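You operate a simulated robot arm through the tools that you are given. There is no shell and no other tool.

You are at the controls of a simulated two-armed robot. One attempt, no reset.

TASK
Open the cistern valve, flush, and put the seat and lid down.

Only the result counts: the job must be done as asked and must still hold three seconds after the hand-in. Knocking over, shifting, dropping, spilling or breaking anything else fails it. Lids that push on must go on centred and level and be pressed home; caps that screw on are set level and turned clockwise until they are tight.

THE ROBOT
Two 7-joint arms with three-finger grippers on one trunk that stands fixed in place. Base frame: the origin is at the foot of the trunk, x ahead of it, y to its left, z up. Readings come in mm, degrees, newtons and seconds.
The left shoulder is at [30, 124, 908], the right one opposite. Each reaches about 950 mm from its shoulder. Payload 2.2 kg a hand.
Tool frame (each hand has its own): the origin (TCP) lies between the finger pads and is the grasp point; the fingertips stand 28 mm ahead of it; z points along the fingers, y is the line along which they close. The gripper opens to 102 mm; its body begins 71 mm behind the TCP.
Orientation is that of the tool frame in the base frame, as a unit quaternion [x, y, z, w]. With the fingers straight down and closing along the base's y, the tool's x points along the base's -x, its y along +y and its z along -z.

THE INTERFACE
- The arms move only by the tool move_arm. It takes "left_motion", "right_motion" or both (then of equal length, played together; a hand with none holds still); each is a list of rows, each a list of 7 numbers: the turn, a rotation vector about the tool's x, y, z in degrees, then the shift along the tool's x, y, z in mm, then the gripper command, from -1 (fully open) to 1 (shut), values between in proportion. In form: [[wx, wy, wz, tx, ty, tz, hand], ...]. A call has 1 to 20 rows; each row is the pose to reach, as a shift and turn from the pose commanded when the call began, along the tool's axes at that moment. A row lasts 0.2 s, in which the tool goes at most 50 mm and 8.6 degrees; a call with a longer step from one row to the next is refused whole, and so is a gripper value outside its range. A pose out of reach is approached as far as the arm can. The call stops where the force on the tool passes 40 N (or 10 N more than at its start, if that is more) or the arm is blocked; 0.2 s more then pass. The fingers move at their own pace (about 143.6 mm/s each) and stop on an object; they squeeze with about 27 N. The grip force told is the motor's: it shows also when the fingers shut on nothing. Time passes only in rows, and 0.2 s behind the last, so rows that repeat a pose let the fingers close. The reply holds the time, the measured pose of the TCP, the force on the tool along the base axes, the opening and the grip force, in the units named above and with some noise, with the torque about the TCP (base axes, N m) and any sound that the robot's microphone picked up.
- Cameras (640 x 400 px; columns grow to the right, rows downward): "scene" is now at [30.6, 11.8, 1604.1]; the picture's right is [0.10, -0.99, 0.00], its down [-0.80, -0.08, -0.60] and it looks along [0.60, 0.06, -0.80] (base axes); focal length 356 px, centre (320, 200). "left" rides on the left gripper at [72, 38, -86] in its tool frame; the picture's right is [-0.47, 0.88, 0.00], its down [-0.60, -0.32, -0.73] and it looks along [-0.65, -0.34, 0.68] (tool axes); focal length 256 px, centre (320, 200). "right" rides on the right gripper at [69, 44, -86] in its tool frame; the picture's right is [-0.53, 0.84, 0.00], its down [-0.58, -0.37, -0.73] and it looks along [-0.62, -0.39, 0.68] (tool axes); focal length 256 px, centre (320, 200). There is no depth. A picture from a camera that has moved, and an enlarged one, comes with that camera's place and axes in the base frame and with its lens. The place of the scene camera against the robot may be out by one fixed shift of up to 25 mm in any direction.
- snapshot(camera): a new picture of that camera. No time passes.
- raise_lower(by): moves the trunk up (or, below 0, down) by that many mm; the arms and the scene camera ride with it, the base frame stays. It gives what a move gives, with no picture.
- aim_head(pan, tilt): turns the head with the scene camera to pan (to the left, within 143 degrees either way) and tilt (down, from -29 to 69), counted from straight ahead of the robot. It gives what a move gives.
- enlarge(camera, box): a new picture of the part [left, top, right, bottom] of that camera's present view, enlarged. No time passes.
- hand_in(): hands the job in; it is judged then, once.

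Nothing tells you positions but the pictures and the camera data. Unless the task says otherwise, let go and move clear before handing in.

The tools are called as a command line: name --argument value ..., lists and objects as JSON in quotes. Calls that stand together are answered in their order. move_arm: Moves the arms, as the interface text tells. Its arguments: {"type":"object","properties":{"left_motion":{"type":"array","items":{"type":"array","items":{"type":"number"}}},"right_motion":{"type":"array","items":{"type":"array","items":{"type":"number"}}}},"required":[]} The other tools are called the same way: raise_lower (by) moves the trunk up or down; aim_head (pan, tilt) turns the head that bears the scene camera; snapshot (camera) takes a picture; enlarge (camera, box) takes an enlarged picture of a part of a camera's view; hand_in () hands the job in.

At the start:

```text
time: 0.0
left_ee_pos: [618.6, 214.4, 1167.8]
left_tool_rot: [-0.001, 1.0, -0.001, 0.0]
left_wrist_force: [0.3, 0.5, -0.3]
left_ft_torque: [0.01, 0.05, 0.02]
left_finger_gap: 102.0
left_grasp_force: 0.1
right_ee_pos: [604.3, -276.5, 1116.3]
right_tool_rot: [-0.001, 1.0, 0.0, 0.0]
right_wrist_force: [-0.2, 0.2, 0.9]
right_ft_torque: [-0.01, -0.02, 0.0]
right_finger_gap: 101.9
right_grasp_force: 0.0
trunk travel left (down, up): [-150.0, 390.0]
head pan, tilt (commanded): [5.9, 53.2]
```

scene: 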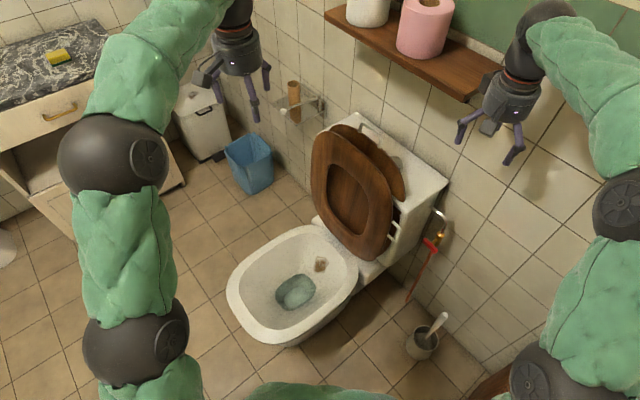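
right: 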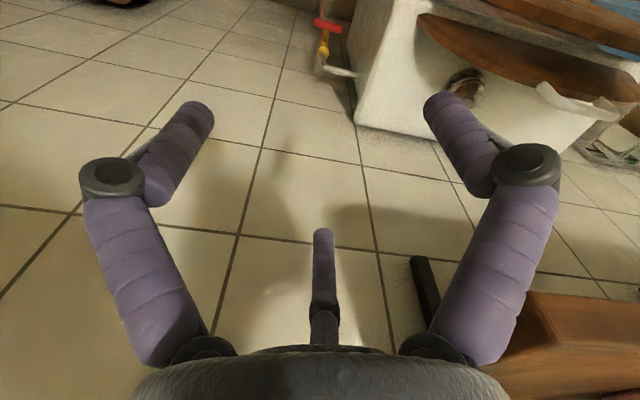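
left: 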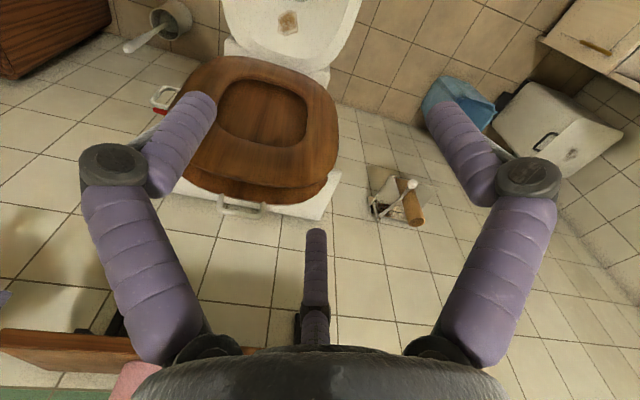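

I see a toilet ahead, with its wooden seat and lid raised against a white cistern, a red-handled valve on the cistern's right side, and what looks like a flush lever. I'll look closer before moving.

enlarge --camera "scene" --box '[300, 100, 480, 280]'

enlarge --camera "scene" --box '[380, 190, 470, 310]'

enlarge --camera "right" --box '[240, 0, 640, 200]'

enlarge --camera "left" --box '[120, 0, 440, 240]'

```text
2.22 times, centred on (390, 190) of scene
camera zoom: at [30.6, 11.8, 1604.1], right [0.1, -0.99, 0.0], down [-0.8, -0.08, -0.6], along [0.6, 0.06, -0.8], focal length 792 px, centre (164, 222)
```

zoom: 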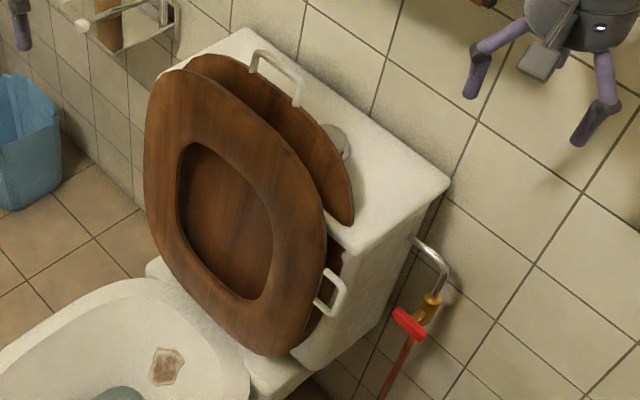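

```text
3.33 times, centred on (425, 250) of scene
camera zoom: at [30.6, 11.8, 1604.1], right [0.1, -0.99, 0.0], down [-0.8, -0.08, -0.6], along [0.6, 0.06, -0.8], focal length 1188 px, centre (-30, 33)
```

zoom: 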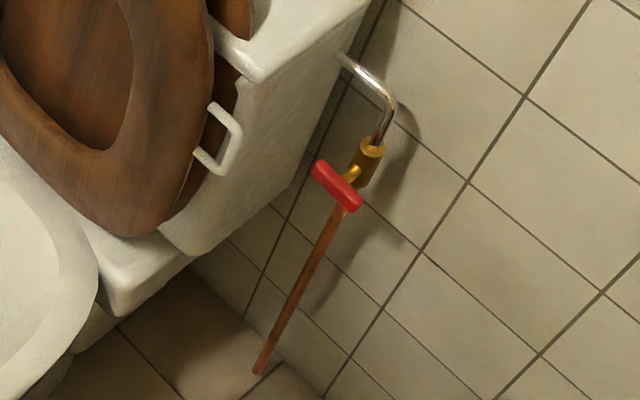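

```text
1.60 times, centred on (440, 100) of right
camera zoom: at [534.2, -232.1, 1201.8], right [0.53, 0.85, 0.0], down [0.58, -0.36, 0.73], along [0.62, -0.39, -0.68], focal length 410 px, centre (128, 360)
```

zoom: 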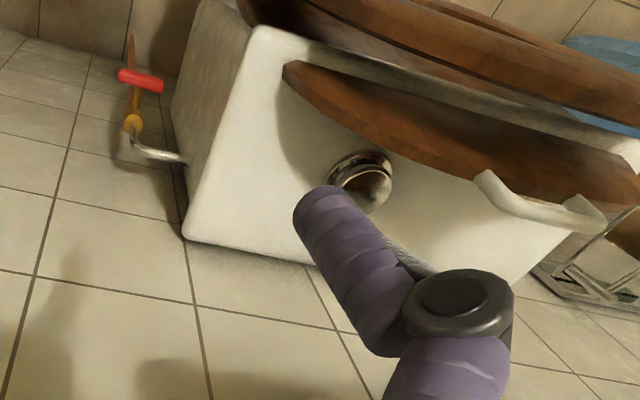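

```text
1.67 times, centred on (280, 120) of left
camera zoom: at [545.8, 252.4, 1254.5], right [0.46, 0.89, 0.0], down [0.6, -0.32, 0.73], along [0.65, -0.34, -0.68], focal length 427 px, centre (387, 333)
```

zoom: 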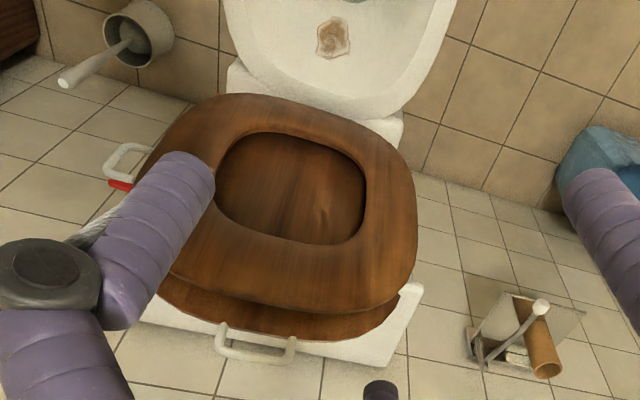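

The valve has a red T-handle lying horizontally beside the cistern at roughly (670, -300, 535). The flush button is on the cistern top, partly behind the raised lid. Next I'll check the grippers and shelf clearance, then reposition the right hand to see the valve.

enlarge --camera "scene" --box '[430, 0, 590, 180]'

enlarge --camera "scene" --box '[310, 0, 530, 120]'

snapshot --camera "right"

```text
2.22 times, centred on (510, 90) of scene
camera zoom: at [30.6, 11.8, 1604.1], right [0.1, -0.99, 0.0], down [-0.8, -0.08, -0.6], along [0.6, 0.06, -0.8], focal length 792 px, centre (-102, 444)
```

zoom: 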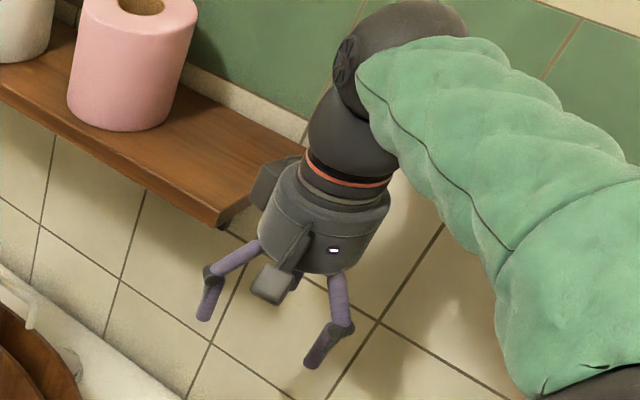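

```text
2.91 times, centred on (420, 60) of scene
camera zoom: at [30.6, 11.8, 1604.1], right [0.1, -0.99, 0.0], down [-0.8, -0.08, -0.6], along [0.6, 0.06, -0.8], focal length 1037 px, centre (29, 607)
```

zoom: 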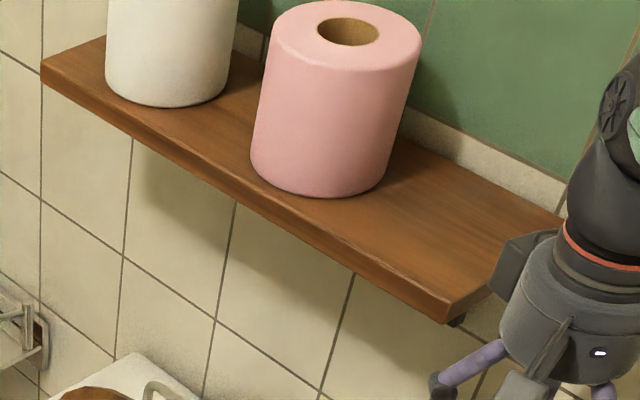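

```text
taken
camera right: at [534.2, -232.1, 1201.8], right [0.53, 0.85, 0.0], down [0.58, -0.36, 0.73], along [0.62, -0.39, -0.68], focal length 256 px, centre (320, 200)
```

right: 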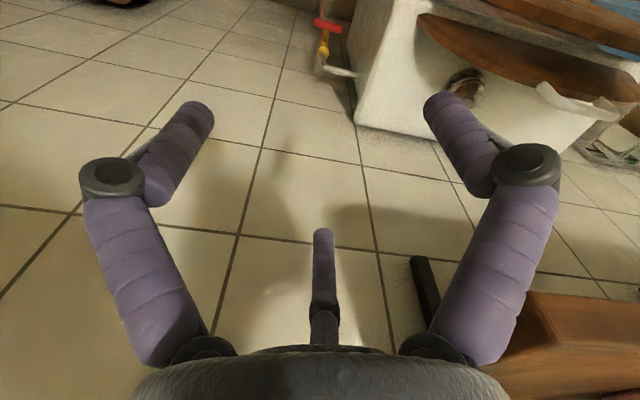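

The right gripper sits close to the end of the shelf, so I'll back it away before lowering. First I'll look around with the head to find anything the elbows could hit.

aim_head --pan -35 --tilt 55

snapshot --camera "scene"

aim_head --pan 45 --tilt 55

snapshot --camera "scene"

```text
time: 1.1
left_ee_pos: [619.6, 214.0, 1168.1]
left_tool_rot: [-0.001, 1.0, 0.0, 0.0]
left_wrist_force: [-0.1, -0.1, 0.6]
left_ft_torque: [0.02, 0.02, -0.03]
left_finger_gap: 102.0
left_grasp_force: 0.1
right_ee_pos: [603.9, -275.4, 1114.9]
right_tool_rot: [-0.001, 1.0, 0.0, 0.0]
right_wrist_force: [-0.5, 0.2, -0.4]
right_ft_torque: [0.0, -0.03, 0.01]
right_finger_gap: 101.9
right_grasp_force: 0.1
trunk travel left (down, up): [-150.0, 390.0]
head pan, tilt (commanded): [-35.0, 55.0]
```

```text
taken
camera scene: at [16.2, -37.1, 1601.8], right [-0.57, -0.82, 0.0], down [-0.67, 0.47, -0.57], along [0.47, -0.33, -0.82], focal length 356 px, centre (320, 200)
```

scene: 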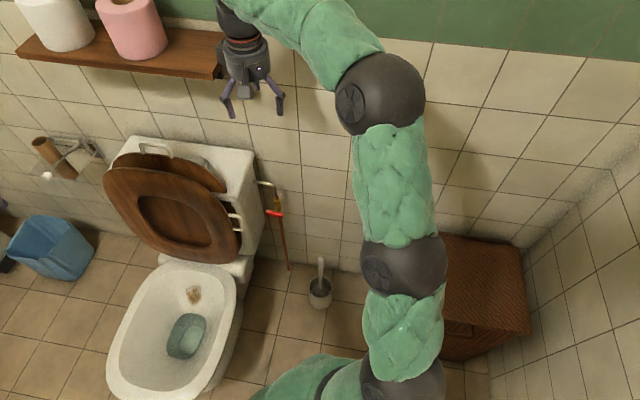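

```text
time: 2.6
left_ee_pos: [618.4, 213.1, 1168.6]
left_tool_rot: [-0.001, 1.0, 0.001, 0.0]
left_wrist_force: [0.5, 0.2, 0.1]
left_ft_torque: [0.01, 0.01, 0.02]
left_finger_gap: 102.2
left_grasp_force: 0.1
right_ee_pos: [603.6, -275.8, 1115.8]
right_tool_rot: [0.0, 1.0, 0.0, 0.0]
right_wrist_force: [0.1, -0.1, -0.4]
right_ft_torque: [0.04, 0.01, -0.01]
right_finger_gap: 101.9
right_grasp_force: 0.1
trunk travel left (down, up): [-150.0, 390.0]
head pan, tilt (commanded): [45.0, 55.0]
```

```text
taken
camera scene: at [8.1, 55.1, 1601.8], right [0.71, -0.71, 0.0], down [-0.58, -0.58, -0.57], along [0.41, 0.41, -0.82], focal length 356 px, centre (320, 200)
```

scene: 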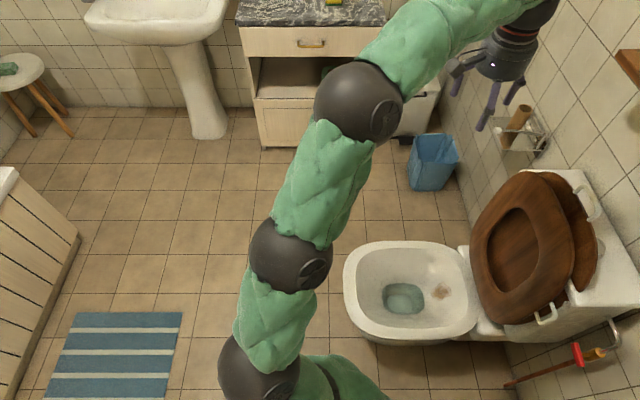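

The wall runs at 45°, and the toilet faces (-0.7, +0.7). The only other thing nearby is a low cabinet in the right-hand corner. I'll back the right hand off from the shelf and lower it.

move_arm --right_motion '[[0, 0, 0, 50, 0, 0, -1], [0, 0, 0, 100, 0, 0, -1], [0, 0, 0, 150, 0, 0, -1], [0, 0, 0, 150, 0, 45, -1], [0, 0, 0, 150, 0, 90, -1], [0, 0, 0, 150, 0, 135, -1], [0, 0, 0, 150, 0, 180, -1], [0, 0, 0, 150, 0, 225, -1], [0, 0, 0, 150, 0, 270, -1], [0, 0, 0, 150, 0, 315, -1], [0, 0, 0, 150, 0, 360, -1], [0, 0, 0, 150, 0, 405, -1], [0, 0, 0, 150, 0, 450, -1]]'

aim_head --pan -15 --tilt 50

snapshot --camera "scene"

snapshot --camera "right"

```text
time: 5.4
left_ee_pos: [619.5, 213.5, 1168.8]
left_tool_rot: [0.0, 1.0, 0.0, -0.001]
left_wrist_force: [-0.7, -0.1, -0.7]
left_ft_torque: [-0.02, 0.04, 0.04]
left_finger_gap: 101.9
left_grasp_force: 0.1
right_ee_pos: [455.7, -274.1, 666.0]
right_tool_rot: [0.001, 1.0, 0.001, 0.001]
right_wrist_force: [0.0, 0.4, 0.2]
right_ft_torque: [0.02, 0.01, 0.01]
right_finger_gap: 101.7
right_grasp_force: 0.0
trunk travel left (down, up): [-150.0, 390.0]
head pan, tilt (commanded): [45.0, 55.0]
```

```text
time: 6.7
left_ee_pos: [619.0, 213.9, 1168.4]
left_tool_rot: [-0.001, 1.0, 0.0, 0.0]
left_wrist_force: [0.0, 0.3, -0.3]
left_ft_torque: [-0.01, -0.03, -0.02]
left_finger_gap: 101.8
left_grasp_force: 0.0
right_ee_pos: [454.9, -273.0, 666.2]
right_tool_rot: [-0.002, 1.0, 0.0, 0.0]
right_wrist_force: [-0.7, 1.2, -0.2]
right_ft_torque: [0.03, -0.03, 0.0]
right_finger_gap: 101.9
right_grasp_force: 0.1
trunk travel left (down, up): [-150.0, 390.0]
head pan, tilt (commanded): [-15.0, 50.0]
```

```text
taken
camera scene: at [31.4, -15.7, 1608.3], right [-0.26, -0.97, 0.0], down [-0.74, 0.2, -0.64], along [0.62, -0.17, -0.77], focal length 356 px, centre (320, 200)
```

scene: 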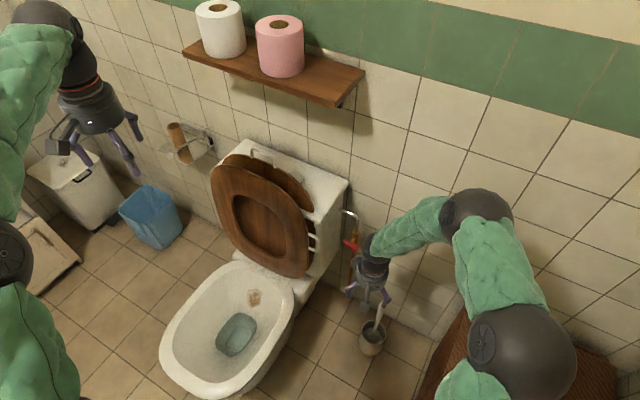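

```text
taken
camera right: at [384.4, -229.5, 753.0], right [0.53, 0.85, 0.0], down [0.58, -0.36, 0.73], along [0.62, -0.39, -0.68], focal length 256 px, centre (320, 200)
```

right: 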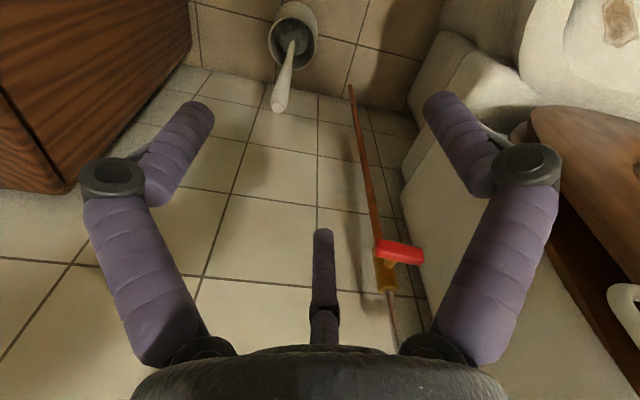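

The right camera now sees the valve from closer in, which puts the handle nearer (658, -292, 590). I'll zoom in on it.

enlarge --camera "right" --box '[330, 200, 470, 350]'

enlarge --camera "scene" --box '[310, 180, 420, 320]'

enlarge --camera "scene" --box '[200, 130, 380, 290]'

```text
2.67 times, centred on (400, 275) of right
camera zoom: at [384.4, -229.5, 753.0], right [0.53, 0.85, 0.0], down [0.58, -0.36, 0.73], along [0.62, -0.39, -0.68], focal length 683 px, centre (107, 0)
```

zoom: 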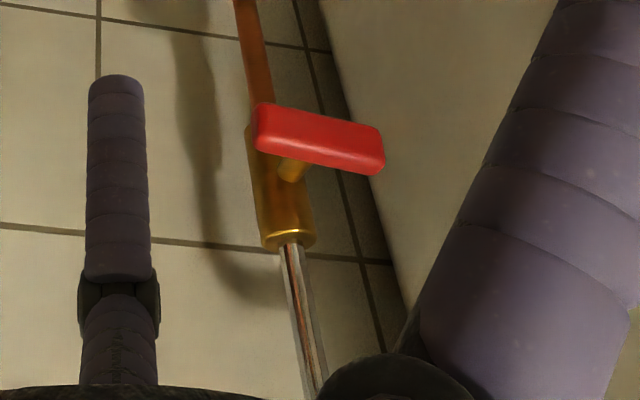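

```text
2.86 times, centred on (365, 250) of scene
camera zoom: at [31.4, -15.7, 1608.3], right [-0.26, -0.97, 0.0], down [-0.74, 0.2, -0.64], along [0.62, -0.17, -0.77], focal length 1018 px, centre (191, 57)
```

zoom: 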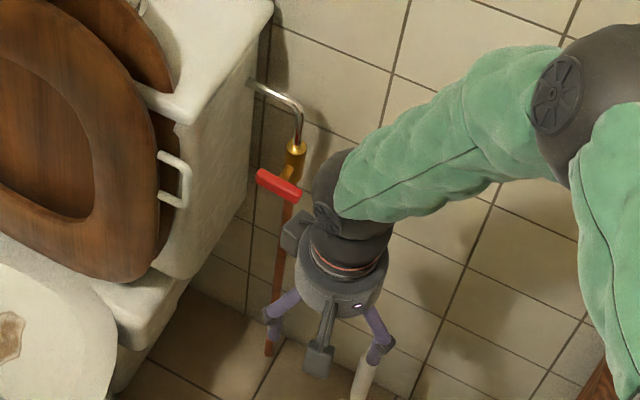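

```text
2.50 times, centred on (290, 210) of scene
camera zoom: at [31.4, -15.7, 1608.3], right [-0.26, -0.97, 0.0], down [-0.74, 0.2, -0.64], along [0.62, -0.17, -0.77], focal length 891 px, centre (395, 175)
```

zoom: 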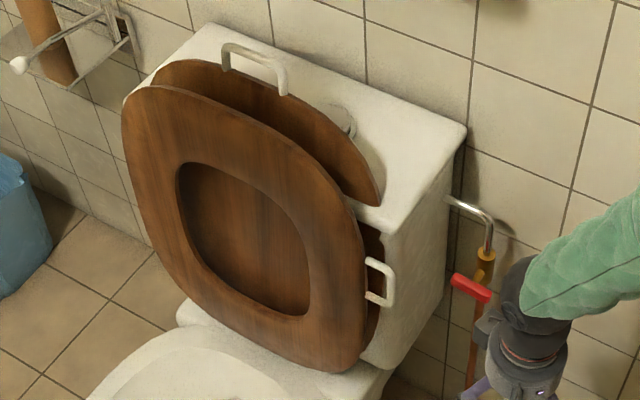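

The T-bar lies horizontal, along the wall, and the supply pipe is vertical, so the valve is closed. I'll turn the right hand to point straight ahead (+x) with the fingers closing vertically, well short of the handle, and look again.

move_arm --right_motion '[[4.6188, -4.6188, -4.6188, -4, -1, 5, -1], [9.2376, -9.2376, -9.2376, -8, -2, 10, -1], [13.8564, -13.8564, -13.8564, -12, -3, 15, -1], [18.475, -18.475, -18.475, -16, -4, 20, -1], [23.094, -23.094, -23.094, -20, -5, 25, -1], [27.713, -27.713, -27.713, -24, -6, 30, -1], [32.332, -32.332, -32.332, -28, -7, 35, -1], [36.95, -36.95, -36.95, -32, -8, 40, -1], [41.569, -41.569, -41.569, -36, -9, 45, -1], [46.188, -46.188, -46.188, -40, -10, 50, -1], [50.807, -50.807, -50.807, -44, -11, 55, -1], [55.426, -55.426, -55.426, -48, -13, 60, -1], [60.044, -60.044, -60.044, -52, -15, 65, -1], [64.663, -64.663, -64.663, -56, -17, 70, -1], [69.282, -69.282, -69.282, -60, -19, 76, -1]]'

snapshot --camera "right"

snapshot --camera "scene"

```text
time: 9.9
left_ee_pos: [618.7, 214.7, 1167.9]
left_tool_rot: [0.001, 1.0, 0.001, 0.0]
left_wrist_force: [-0.6, 0.8, 0.0]
left_ft_torque: [-0.01, -0.03, 0.0]
left_finger_gap: 102.1
left_grasp_force: 0.1
right_ee_pos: [533.8, -57.9, 675.7]
right_tool_rot: [-0.467, 0.569, -0.513, 0.442]
right_wrist_force: [-0.1, 0.0, 0.3]
right_ft_torque: [0.02, -0.01, 0.01]
right_finger_gap: 102.1
right_grasp_force: 0.1
right hand out of reach, approached as far as the arm can: row 9, 10, 11, 12, 13, 14, 15
trunk travel left (down, up): [-150.0, 390.0]
head pan, tilt (commanded): [-15.0, 50.0]
```

```text
taken
camera right: at [432.4, -109.0, 637.1], right [0.03, 0.56, -0.83], down [-0.59, 0.68, 0.44], along [0.81, 0.48, 0.35], focal length 256 px, centre (320, 200)
```

right: 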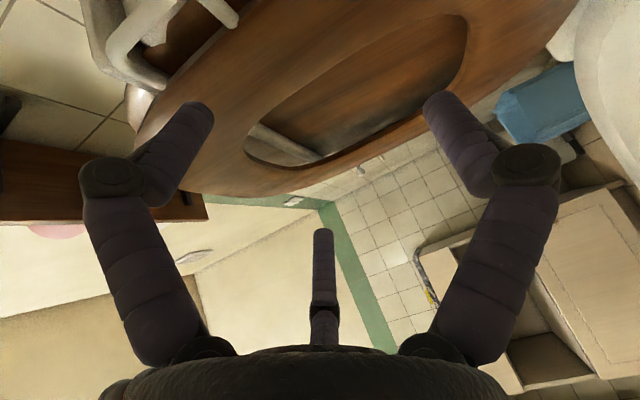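

```text
taken
camera scene: at [31.5, -16.0, 1608.3], right [-0.26, -0.97, 0.0], down [-0.74, 0.2, -0.64], along [0.62, -0.17, -0.77], focal length 356 px, centre (320, 200)
```

scene: 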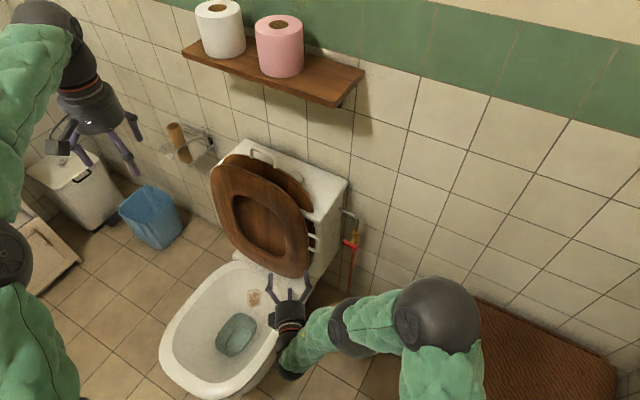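

The arm couldn't reach that pose and drifted to about (534, -58, 676), close to the raised seat but not touching it. I'll check with a null move what pose the controller holds as commanded before going on.

move_arm --right_motion '[[0, 0, 0, 0, 0, 0, -1]]'

```text
time: 10.3
left_ee_pos: [618.4, 214.3, 1167.1]
left_tool_rot: [-0.002, 1.0, 0.0, 0.0]
left_wrist_force: [-1.3, 0.2, 0.8]
left_ft_torque: [0.03, -0.01, 0.0]
left_finger_gap: 101.9
left_grasp_force: 0.1
right_ee_pos: [534.1, -56.7, 674.3]
right_tool_rot: [-0.467, 0.569, -0.512, 0.442]
right_wrist_force: [0.3, 0.0, -0.2]
right_ft_torque: [-0.02, 0.0, 0.01]
right_finger_gap: 102.1
right_grasp_force: 0.1
trunk travel left (down, up): [-150.0, 390.0]
head pan, tilt (commanded): [-15.0, 50.0]
```

The controller now treats the reached pose as its commanded pose. The arm was too folded up at this height, so I'll raise the trunk 200 mm to give it more room; the hand rises straight up, clear of the back-leaning seat.

raise_lower --by 200

snapshot --camera "scene"

snapshot --camera "right"

```text
time: 12.5
left_ee_pos: [618.4, 214.7, 1366.9]
left_tool_rot: [0.0, 1.0, 0.001, 0.0]
left_wrist_force: [0.1, -0.9, -0.7]
left_ft_torque: [0.01, 0.01, -0.03]
left_finger_gap: 102.0
left_grasp_force: 0.0
right_ee_pos: [533.0, -57.2, 875.5]
right_tool_rot: [-0.466, 0.57, -0.512, 0.442]
right_wrist_force: [0.4, 0.4, 0.5]
right_ft_torque: [-0.01, -0.03, 0.01]
right_finger_gap: 102.2
right_grasp_force: 0.1
trunk travel left (down, up): [-350.0, 190.0]
head pan, tilt (commanded): [-15.0, 50.0]
```

```text
taken
camera scene: at [31.6, -15.6, 1808.2], right [-0.26, -0.97, 0.0], down [-0.74, 0.2, -0.64], along [0.62, -0.17, -0.77], focal length 356 px, centre (320, 200)
```

scene: 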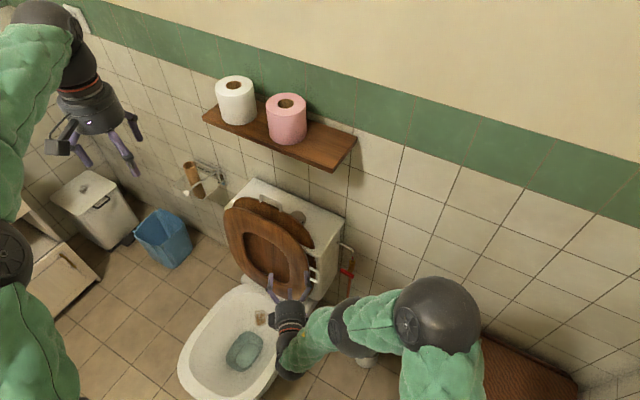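

```text
taken
camera right: at [432.3, -109.1, 836.7], right [0.02, 0.56, -0.83], down [-0.59, 0.68, 0.44], along [0.81, 0.48, 0.35], focal length 256 px, centre (320, 200)
```

right: 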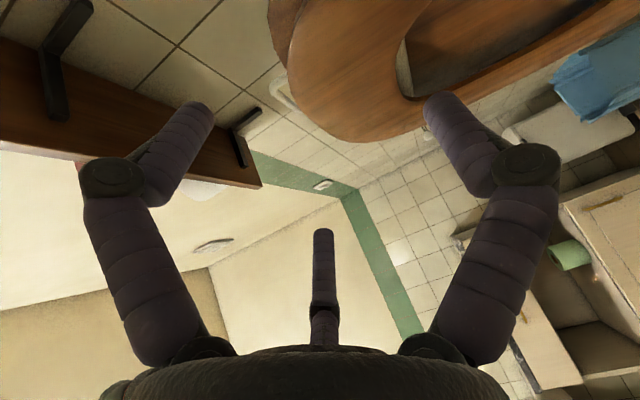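

The trunk lift gives a vertical baseline for the scene camera. I'll enlarge the key parts so I can triangulate them.

enlarge --camera "scene" --box '[210, 160, 390, 320]'

enlarge --camera "scene" --box '[310, 215, 390, 295]'

enlarge --camera "scene" --box '[220, 170, 340, 245]'

```text
2.50 times, centred on (300, 240) of scene
camera zoom: at [31.6, -15.6, 1808.2], right [-0.26, -0.97, 0.0], down [-0.74, 0.2, -0.64], along [0.62, -0.17, -0.77], focal length 891 px, centre (370, 100)
```

zoom: 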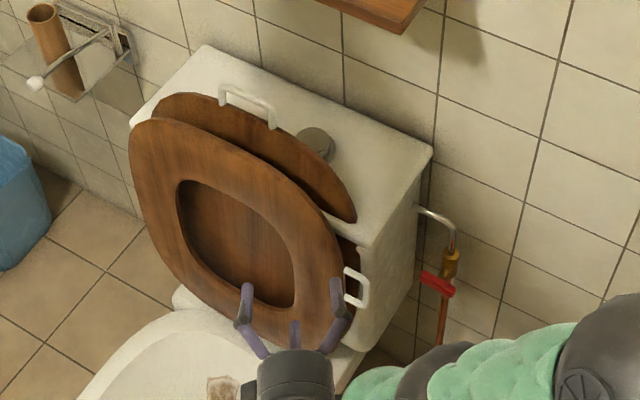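

```text
5.00 times, centred on (350, 255) of scene
camera zoom: at [31.6, -15.6, 1808.2], right [-0.26, -0.97, 0.0], down [-0.74, 0.2, -0.64], along [0.62, -0.17, -0.77], focal length 1782 px, centre (170, -75)
```

zoom: 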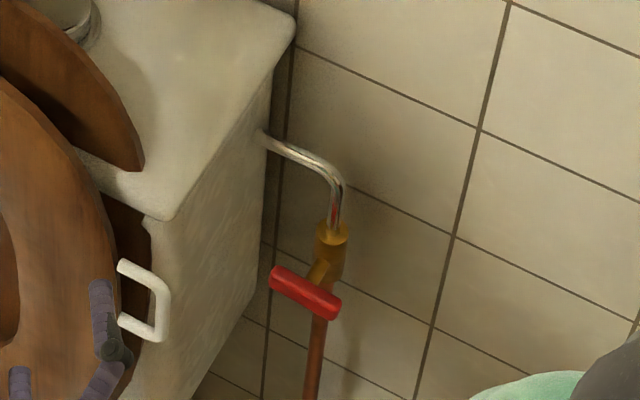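

```text
5.33 times, centred on (280, 208) of scene
camera zoom: at [31.6, -15.6, 1808.2], right [-0.26, -0.97, 0.0], down [-0.74, 0.2, -0.64], along [0.62, -0.17, -0.77], focal length 1901 px, centre (533, 160)
```

zoom: 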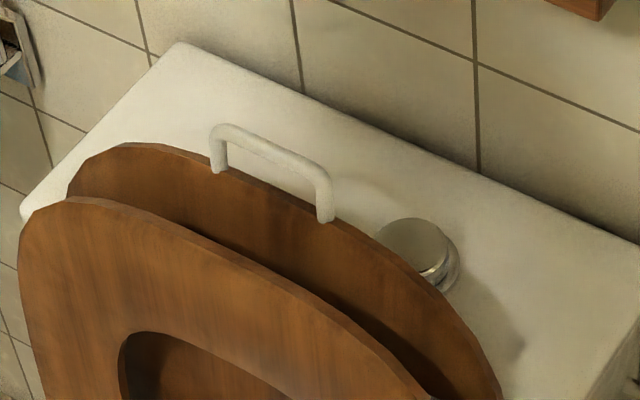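

I now put the handle at about (658, -292, 590), roughly 78 mm off the wall and 60 mm right of the cistern. The button is near (785, -138, 830). The hand goes right at its current height first.

move_arm --right_motion '[[0.8, -1.6, -0.3, 40, -1, -2, -1], [1.6, -3.3, -0.6, 80, -2, -4, -1], [2.3, -5, -0.9, 120, -2.5, -6, -1], [3.1, -6.6, -1.2, 160, -3.5, -8, -1], [3.9, -8.2, -1.5, 200, -4, -10, -1], [4.7, -9.9, -1.85, 240, -5, -12, -1]]'

```text
time: 13.9
left_ee_pos: [616.0, 214.5, 1368.3]
left_tool_rot: [0.0, 1.0, 0.0, 0.001]
left_wrist_force: [0.1, -0.6, 0.8]
left_ft_torque: [0.04, -0.04, -0.02]
left_finger_gap: 102.0
left_grasp_force: 0.1
right_ee_pos: [461.5, -63.2, 976.1]
right_tool_rot: [-0.483, 0.533, -0.514, 0.467]
right_wrist_force: [0.2, -0.8, 0.4]
right_ft_torque: [0.03, -0.01, 0.0]
right_finger_gap: 102.1
right_grasp_force: 0.0
right hand out of reach, approached as far as the arm can: row 1, 2, 3, 4, 5, 6
trunk travel left (down, up): [-350.0, 190.0]
head pan, tilt (commanded): [-15.0, 50.0]
```

The wrist is at a joint limit with this roll. I'll roll the hand back to its natural roll here in free space, then try moving right again.

move_arm --right_motion '[[0, 0, 8, 0, 0, 0, -1], [0, 0, 16, 0, 0, 0, -1], [0, 0, 24, 0, 0, 0, -1], [0, 0, 32, 0, 0, 0, -1], [0, 0, 40, 0, 0, 0, -1], [0, 0, 48, 0, 0, 0, -1], [0, 0, 56, 0, 0, 0, -1], [0, 0, 64, 0, 0, 0, -1], [0, 0, 72, 0, 0, 0, -1], [0, 0, 80, 0, 0, 0, -1], [0, 0, 88, 0, 0, 0, -1]]'

snapshot --camera "scene"

```text
time: 16.3
left_ee_pos: [619.0, 214.4, 1367.9]
left_tool_rot: [-0.001, 1.0, 0.0, 0.0]
left_wrist_force: [-0.4, 0.2, -0.6]
left_ft_torque: [-0.01, 0.01, 0.02]
left_finger_gap: 101.8
left_grasp_force: 0.0
right_ee_pos: [453.5, -60.3, 975.2]
right_tool_rot: [0.024, 0.719, -0.044, 0.693]
right_wrist_force: [-0.1, -0.7, 0.5]
right_ft_torque: [-0.01, 0.01, 0.02]
right_finger_gap: 102.0
right_grasp_force: 0.1
trunk travel left (down, up): [-350.0, 190.0]
head pan, tilt (commanded): [-15.0, 50.0]
```

```text
taken
camera scene: at [31.4, -15.7, 1808.3], right [-0.26, -0.97, 0.0], down [-0.74, 0.2, -0.64], along [0.62, -0.17, -0.77], focal length 356 px, centre (320, 200)
```

scene: 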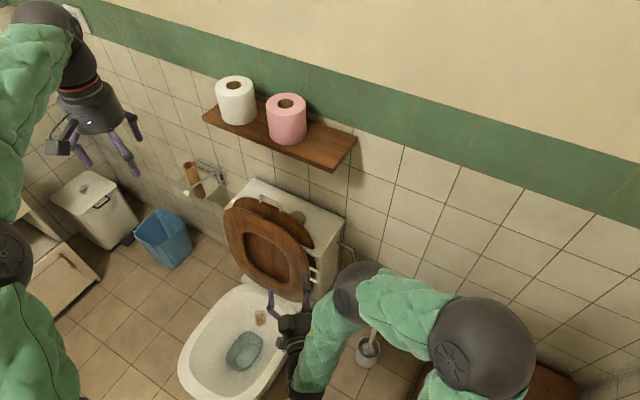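

The roll works now. Next I'll move the hand forward and right at height, into clear space above and right of the cistern.

move_arm --right_motion '[[0, 0, 0, 8, -31, 21, -1], [0, 0, 0, 15, -62, 42, -1], [0, 0, 0, 23, -93, 63, -1], [0, 0, 0, 31, -125, 85, -1], [0, 0, 0, 38, -156, 106, -1], [0, 0, 0, 46, -187, 127, -1]]'

snapshot --camera "scene"

```text
time: 17.7
left_ee_pos: [619.6, 213.9, 1367.8]
left_tool_rot: [-0.001, 1.0, 0.0, 0.001]
left_wrist_force: [0.4, 0.4, -0.2]
left_ft_torque: [-0.01, -0.03, 0.02]
left_finger_gap: 102.1
left_grasp_force: 0.1
right_ee_pos: [509.5, -73.4, 979.9]
right_tool_rot: [0.03, 0.723, -0.053, 0.688]
right_wrist_force: [0.5, 0.0, -0.2]
right_ft_torque: [0.01, -0.04, 0.02]
right_finger_gap: 102.0
right_grasp_force: 0.1
right hand out of reach, approached as far as the arm can: row 1, 2, 3, 4, 5, 6
trunk travel left (down, up): [-350.0, 190.0]
head pan, tilt (commanded): [-15.0, 50.0]
```

```text
taken
camera scene: at [32.5, -15.8, 1808.3], right [-0.26, -0.97, 0.0], down [-0.74, 0.2, -0.64], along [0.62, -0.17, -0.77], focal length 356 px, centre (320, 200)
```

scene: 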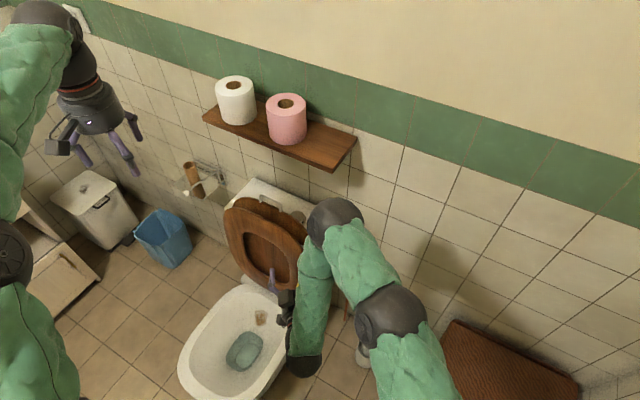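

The elbow has swung out ahead of the hand, a poor posture for a forward-pointing grasp. I'll return the right hand to pointing down, back and away from the shelf, and plan to use the left arm for the valve.

move_arm --right_motion '[[0, 7.5, 0, -10, -11, -5, -1], [0, 15, 0, -20, -22, -10, -1], [0, 22.5, 0, -30, -33, -15, -1], [0, 30, 0, -40, -44, -20, -1], [0, 37.5, 0, -50, -55, -25, -1], [0, 45, 0, -60, -66, -30, -1], [0, 52.5, 0, -70, -77, -35, -1], [0, 60, 0, -80, -88, -40, -1], [0, 67.5, 0, -90, -99, -45, -1], [0, 75, 0, -100, -110, -50, -1], [0, 82.5, 0, -110, -121, -55, -1], [0, 90, 0, -120, -132, -60, -1]]'

snapshot --camera "scene"

```text
time: 20.3
left_ee_pos: [619.8, 214.1, 1367.4]
left_tool_rot: [0.001, 1.0, 0.001, 0.0]
left_wrist_force: [1.2, 0.7, 0.1]
left_ft_torque: [0.02, -0.01, 0.01]
left_finger_gap: 101.9
left_grasp_force: 0.3
right_ee_pos: [443.5, -199.0, 1123.2]
right_tool_rot: [0.049, 0.998, -0.015, -0.02]
right_wrist_force: [0.7, -0.3, 0.6]
right_ft_torque: [-0.01, 0.02, 0.0]
right_finger_gap: 102.2
right_grasp_force: 0.1
trunk travel left (down, up): [-350.0, 190.0]
head pan, tilt (commanded): [-15.0, 50.0]
```

```text
taken
camera scene: at [32.1, -16.0, 1808.3], right [-0.26, -0.97, 0.0], down [-0.74, 0.2, -0.64], along [0.62, -0.17, -0.77], focal length 356 px, centre (320, 200)
```

scene: 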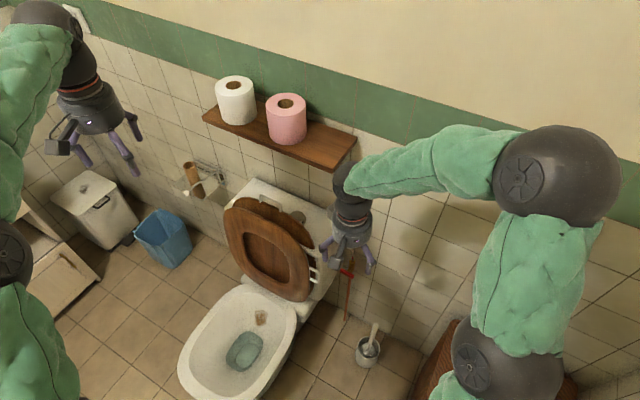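

The right hand is back in a healthy posture. I'll park it to the right, bring the left hand toward the toilet centreline well clear of the raised seat, then lower the trunk 150 mm for reach.

move_arm --left_motion '[[0, 0, 0, 20, -25, 31, -1], [0, 0, 0, 40, -50, 62, -1], [0, 0, 0, 60, -75, 93, -1], [0, 0, 0, 80, -100, 124, -1], [0, 0, 0, 100, -125, 155, -1], [0, 0, 0, 120, -150, 187, -1], [0, 0, 0, 139, -174, 218, -1]]' --right_motion '[[0, 0, 0, 6, -32, 0, -1], [0, 0, 0, 12, -64, 0, -1], [0, 0, 0, 18, -96, 0, -1], [0, 0, 0, 24, -128, 0, -1], [0, 0, 0, 31, -160, 0, -1], [0, 0, 0, 37, -192, 0, -1], [0, 0, 0, 43, -221, 0, -1]]'

raise_lower --by -150

snapshot --camera "scene"

snapshot --camera "left"

```text
time: 21.9
left_ee_pos: [478.5, 39.3, 1146.5]
left_tool_rot: [-0.002, 1.0, 0.002, 0.0]
left_wrist_force: [-0.2, -0.1, 0.0]
left_ft_torque: [0.03, 0.02, -0.01]
left_finger_gap: 102.0
left_grasp_force: 0.0
right_ee_pos: [379.1, -416.0, 1132.8]
right_tool_rot: [0.048, 0.999, -0.016, -0.019]
right_wrist_force: [0.1, -0.2, 0.1]
right_ft_torque: [0.01, 0.01, -0.01]
right_finger_gap: 102.1
right_grasp_force: 0.1
trunk travel left (down, up): [-350.0, 190.0]
head pan, tilt (commanded): [-15.0, 50.0]
```

```text
time: 23.6
left_ee_pos: [478.8, 40.3, 996.9]
left_tool_rot: [0.0, 1.0, -0.001, 0.0]
left_wrist_force: [0.4, 0.8, 0.1]
left_ft_torque: [0.03, -0.02, 0.02]
left_finger_gap: 102.0
left_grasp_force: 0.1
right_ee_pos: [380.4, -414.8, 982.1]
right_tool_rot: [0.048, 0.999, -0.016, -0.019]
right_wrist_force: [0.5, 0.3, 0.4]
right_ft_torque: [0.0, 0.01, 0.01]
right_finger_gap: 102.0
right_grasp_force: 0.1
trunk travel left (down, up): [-200.0, 340.0]
head pan, tilt (commanded): [-15.0, 50.0]
```

```text
taken
camera scene: at [31.2, -15.8, 1658.5], right [-0.26, -0.97, 0.0], down [-0.74, 0.2, -0.64], along [0.62, -0.17, -0.77], focal length 356 px, centre (320, 200)
```

scene: 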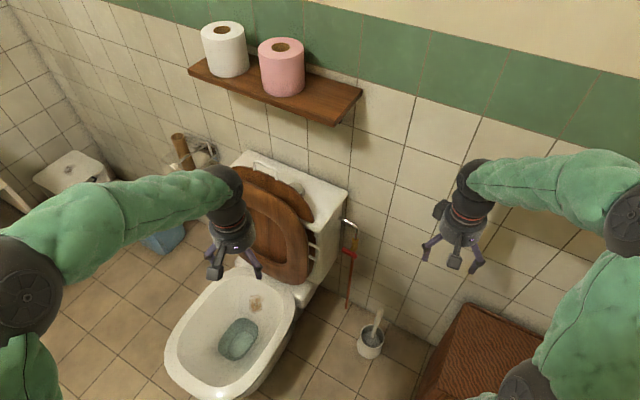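

```text
taken
camera left: at [405.9, 78.5, 1084.0], right [0.46, 0.89, 0.0], down [0.6, -0.32, 0.73], along [0.65, -0.34, -0.68], focal length 256 px, centre (320, 200)
```

left: 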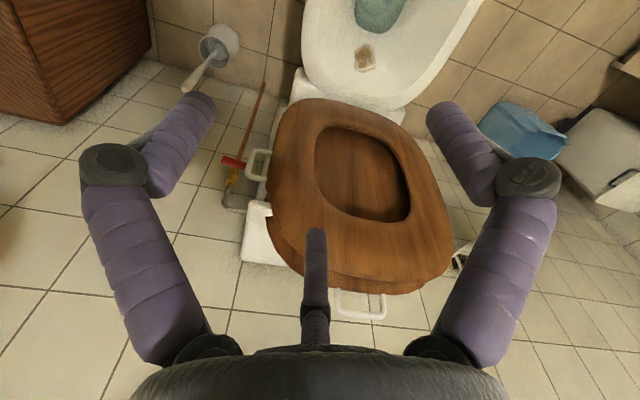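

The left camera confirms the handle position: its ray at z=590 gives (659, -294). I'll bring the left hand, still pointing down, around the right side of the seat and lower it.

move_arm --left_motion '[[0, 0, 0, 1, -38, 16, -1], [0, 0, 0, 3, -77, 32, -1], [0, 0, 0, 5, -115, 48, -1], [0, 0, 0, 6, -153, 64, -1], [0, 0, 0, 8, -192, 80, -1], [0, 0, 0, 9, -230, 97, -1], [0, 0, 0, 9, -230, 138, -1], [0, 0, 0, 9, -230, 180, -1], [0, 0, 0, 9, -230, 222, -1], [0, 0, 0, 9, -230, 264, -1], [0, 0, 0, 9, -230, 306, -1], [0, 0, 0, 9, -230, 347, -1]]'

snapshot --camera "left"

snapshot --camera "scene"

```text
time: 26.2
left_ee_pos: [475.3, -189.8, 651.7]
left_tool_rot: [-0.002, 1.0, 0.0, 0.001]
left_wrist_force: [0.5, -0.3, 0.3]
left_ft_torque: [0.03, 0.03, 0.01]
left_finger_gap: 102.0
left_grasp_force: 0.0
right_ee_pos: [380.4, -414.2, 982.7]
right_tool_rot: [0.049, 0.998, -0.016, -0.02]
right_wrist_force: [0.5, 0.1, -0.2]
right_ft_torque: [0.02, -0.02, -0.02]
right_finger_gap: 101.9
right_grasp_force: 0.0
trunk travel left (down, up): [-200.0, 340.0]
head pan, tilt (commanded): [-15.0, 50.0]
```

```text
taken
camera left: at [401.5, -152.4, 738.6], right [0.46, 0.89, 0.0], down [0.6, -0.32, 0.73], along [0.65, -0.34, -0.68], focal length 256 px, centre (320, 200)
```

left: 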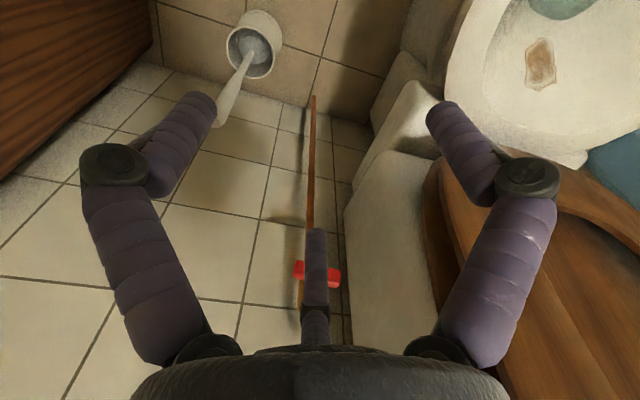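

```text
taken
camera scene: at [32.0, -16.2, 1658.3], right [-0.26, -0.97, 0.0], down [-0.74, 0.2, -0.64], along [0.62, -0.17, -0.77], focal length 356 px, centre (320, 200)
```

scene: 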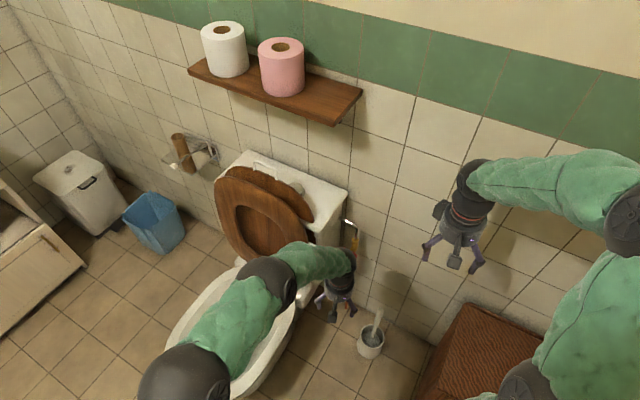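

The left hand is beside the seat, with the valve ahead of it. I'll rotate in stages so it points toward the wall, checking reachability as I go.

move_arm --left_motion '[[6.225, -3.594, -3.594, -1, 0, 4, -1], [12.45, -7.188, -7.188, -2, -1, 8, -1], [18.676, -10.78, -10.78, -3, -1, 12, -1], [24.9, -14.375, -14.375, -4, -1, 16, -1], [31.13, -17.97, -17.97, -5, -2, 20, -1]]'

snapshot --camera "scene"

```text
time: 27.4
left_ee_pos: [476.1, -191.2, 630.7]
left_tool_rot: [-0.154, 0.939, -0.267, 0.155]
left_wrist_force: [1.0, 0.2, 0.1]
left_ft_torque: [0.0, 0.06, -0.04]
left_finger_gap: 102.0
left_grasp_force: 0.1
right_ee_pos: [380.0, -414.2, 984.0]
right_tool_rot: [0.049, 0.998, -0.015, -0.02]
right_wrist_force: [-0.2, 0.8, -0.4]
right_ft_torque: [0.02, 0.01, -0.02]
right_finger_gap: 102.1
right_grasp_force: 0.0
trunk travel left (down, up): [-200.0, 340.0]
head pan, tilt (commanded): [-15.0, 50.0]
```

```text
taken
camera scene: at [31.2, -15.8, 1658.3], right [-0.26, -0.97, 0.0], down [-0.74, 0.2, -0.64], along [0.62, -0.17, -0.77], focal length 356 px, centre (320, 200)
```

scene: 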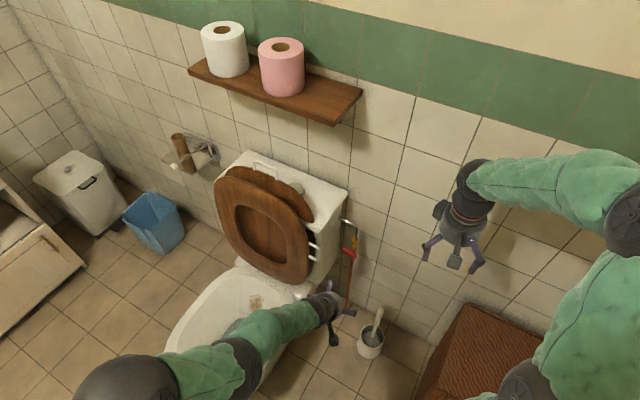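

That stage went cleanly. I'll finish the rotation so the hand points at (0.87, -0.5, 0) with the fingers closing vertically.

move_arm --left_motion '[[6.225, -3.594, -3.594, -0.4, 1.9, 4.8, -1], [12.45, -7.188, -7.188, -0.8, 3.8, 9.6, -1], [18.676, -10.78, -10.78, -1.1, 5.7, 14.5, -1], [24.9, -14.375, -14.375, -1.5, 7.6, 19.3, -1], [31.13, -17.97, -17.97, -1.9, 9.6, 24.1, -1], [37.35, -21.56, -21.56, -2.2, 11.5, 28.9, -1], [43.58, -25.16, -25.16, -2.6, 13.4, 33.8, -1], [49.8, -28.75, -28.75, -3, 15.3, 38.6, -1]]'

snapshot --camera "scene"

snapshot --camera "left"

```text
time: 29.2
left_ee_pos: [489.1, -194.1, 592.6]
left_tool_rot: [0.353, -0.611, 0.613, -0.355]
left_wrist_force: [1.3, 0.0, -0.8]
left_ft_torque: [0.04, 0.03, -0.06]
left_finger_gap: 101.9
left_grasp_force: 0.1
right_ee_pos: [381.1, -414.8, 983.5]
right_tool_rot: [0.048, 0.999, -0.015, -0.019]
right_wrist_force: [0.0, 1.1, -0.4]
right_ft_torque: [0.02, 0.0, 0.04]
right_finger_gap: 101.8
right_grasp_force: 0.2
trunk travel left (down, up): [-200.0, 340.0]
head pan, tilt (commanded): [-15.0, 50.0]
```

```text
taken
camera scene: at [31.3, -16.2, 1658.3], right [-0.26, -0.97, 0.0], down [-0.74, 0.2, -0.64], along [0.62, -0.17, -0.77], focal length 356 px, centre (320, 200)
```

scene: 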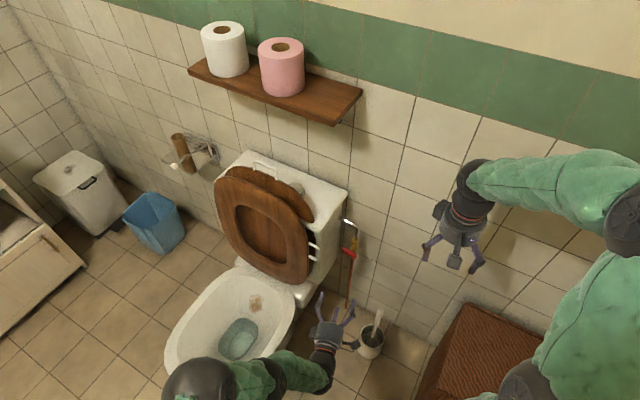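

```text
taken
camera left: at [377.9, -214.6, 554.8], right [0.23, 0.4, -0.89], down [-0.33, 0.89, 0.32], along [0.91, 0.22, 0.34], focal length 256 px, centre (320, 200)
```

left: 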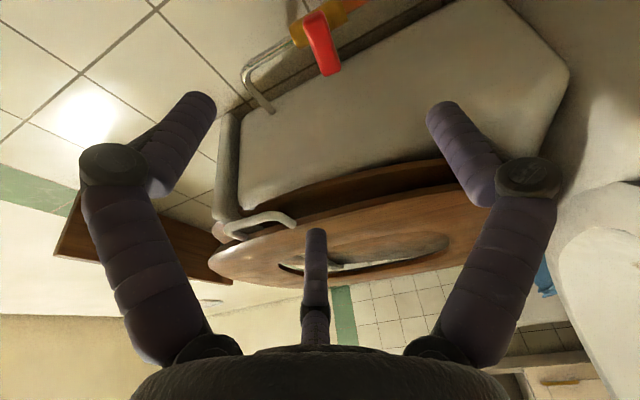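

The left hand is aligned in front of the valve, and its camera puts the handle at (659, -294, 589). I'll part-close the fingers and advance to about 60 mm short.

move_arm --left_motion '[[0, 0, 0, 0, -1, 31, -0.41], [0, 0, 0, 1, -2, 62, -0.41], [0, 0, 0, 1, -3, 93, -0.41], [0, 0, 0, 1.6, -4.4, 123, -0.41], [0, 0, 0, 1.6, -4.4, 123, -0.41]]'

snapshot --camera "left"

enlarge --camera "scene" --box '[280, 200, 420, 340]'

```text
time: 30.4
left_ee_pos: [586.8, -247.1, 611.0]
left_tool_rot: [-0.353, 0.613, -0.612, 0.353]
left_wrist_force: [0.2, -0.4, 0.7]
left_ft_torque: [-0.03, 0.0, 0.0]
left_finger_gap: 71.9
left_grasp_force: 0.1
left hand out of reach, approached as far as the arm can: row 3, 4, 5
right_ee_pos: [379.3, -413.4, 983.7]
right_tool_rot: [0.049, 0.999, -0.016, -0.019]
right_wrist_force: [0.2, -0.2, -0.2]
right_ft_torque: [0.02, 0.0, -0.02]
right_finger_gap: 102.1
right_grasp_force: 0.1
trunk travel left (down, up): [-200.0, 340.0]
head pan, tilt (commanded): [-15.0, 50.0]
```

```text
taken
camera left: at [475.6, -267.1, 573.2], right [0.23, 0.4, -0.89], down [-0.33, 0.89, 0.32], along [0.91, 0.22, 0.34], focal length 256 px, centre (320, 200)
```

left: 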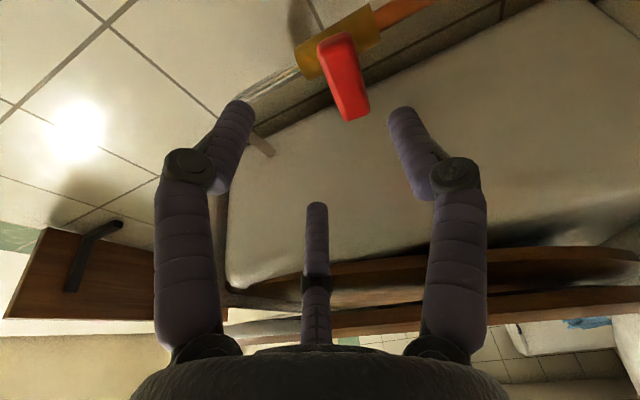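

```text
2.86 times, centred on (350, 270) of scene
camera zoom: at [31.3, -15.9, 1658.3], right [-0.26, -0.97, 0.0], down [-0.74, 0.2, -0.64], along [0.62, -0.17, -0.77], focal length 1018 px, centre (234, 0)
```

zoom: 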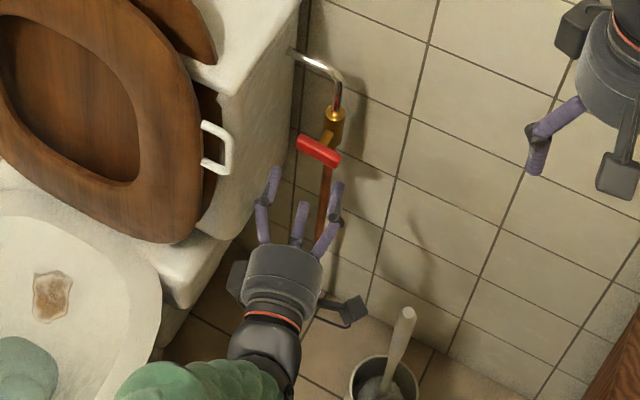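

The left arm ran out of reach about 70 mm short. I'll check its posture in the full scene view before deciding on the trunk height.

aim_head --pan -5 --tilt 65

snapshot --camera "scene"

```text
time: 31.2
left_ee_pos: [587.3, -248.2, 610.8]
left_tool_rot: [0.354, -0.612, 0.613, -0.353]
left_wrist_force: [-0.1, -0.2, -0.3]
left_ft_torque: [0.0, 0.01, 0.02]
left_finger_gap: 71.9
left_grasp_force: 0.0
right_ee_pos: [380.1, -414.6, 982.7]
right_tool_rot: [0.048, 0.999, -0.016, -0.019]
right_wrist_force: [0.0, 0.3, -0.1]
right_ft_torque: [-0.01, -0.02, 0.02]
right_finger_gap: 101.9
right_grasp_force: 0.1
trunk travel left (down, up): [-200.0, 340.0]
head pan, tilt (commanded): [-5.0, 65.0]
```

```text
taken
camera scene: at [17.5, -1.3, 1640.2], right [-0.09, -1.0, 0.0], down [-0.9, 0.08, -0.42], along [0.42, -0.04, -0.91], focal length 356 px, centre (320, 200)
```

scene: 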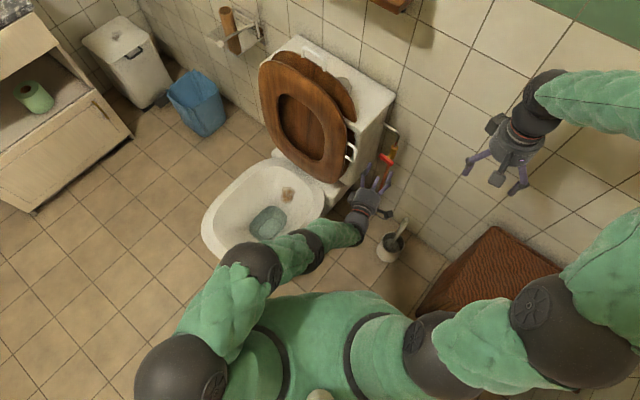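

The left arm is fairly stretched from above, so lowering the trunk 120 mm should bring the shoulder closer to the handle's height. The hand drops in free space, and I'll then raise it back to the handle's level.

raise_lower --by -120

move_arm --left_motion '[[0, 0, 0, 0, -26, 0, -0.41], [0, 0, 0, 0, -53, 0, -0.41], [0, 0, 0, 0, -80, 0, -0.41], [0, 0, 0, 0, -106, 0, -0.41]]'

snapshot --camera "scene"

```text
time: 32.7
left_ee_pos: [586.2, -247.7, 491.6]
left_tool_rot: [0.354, -0.612, 0.612, -0.354]
left_wrist_force: [-0.5, 0.7, 0.1]
left_ft_torque: [0.0, 0.02, 0.0]
left_finger_gap: 71.9
left_grasp_force: 0.1
right_ee_pos: [380.9, -414.8, 863.0]
right_tool_rot: [0.049, 0.998, -0.015, -0.02]
right_wrist_force: [0.2, -0.2, -0.9]
right_ft_torque: [0.0, -0.02, -0.01]
right_finger_gap: 101.9
right_grasp_force: 0.1
trunk travel left (down, up): [-80.0, 460.0]
head pan, tilt (commanded): [-5.0, 65.0]
```

```text
time: 33.7
left_ee_pos: [585.8, -247.8, 595.7]
left_tool_rot: [-0.354, 0.613, -0.611, 0.354]
left_wrist_force: [0.5, -0.8, 0.2]
left_ft_torque: [0.01, 0.0, -0.02]
left_finger_gap: 71.9
left_grasp_force: 0.1
right_ee_pos: [380.4, -414.1, 863.2]
right_tool_rot: [0.049, 0.999, -0.015, -0.019]
right_wrist_force: [-0.3, 0.2, -1.0]
right_ft_torque: [-0.04, 0.0, 0.02]
right_finger_gap: 101.9
right_grasp_force: 0.0
trunk travel left (down, up): [-80.0, 460.0]
head pan, tilt (commanded): [-5.0, 65.0]
```

```text
taken
camera scene: at [17.3, -1.2, 1520.2], right [-0.09, -1.0, 0.0], down [-0.9, 0.08, -0.42], along [0.42, -0.04, -0.91], focal length 356 px, centre (320, 200)
```

scene: 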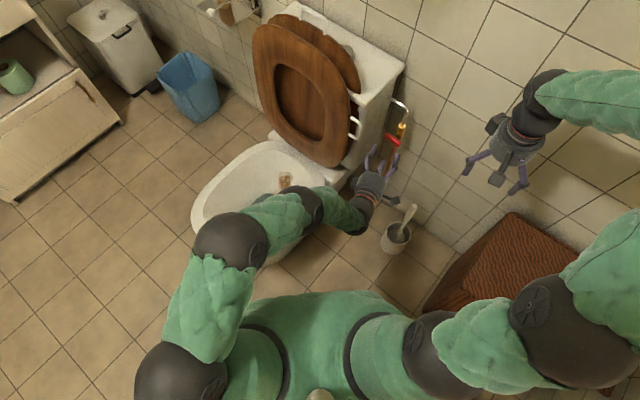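

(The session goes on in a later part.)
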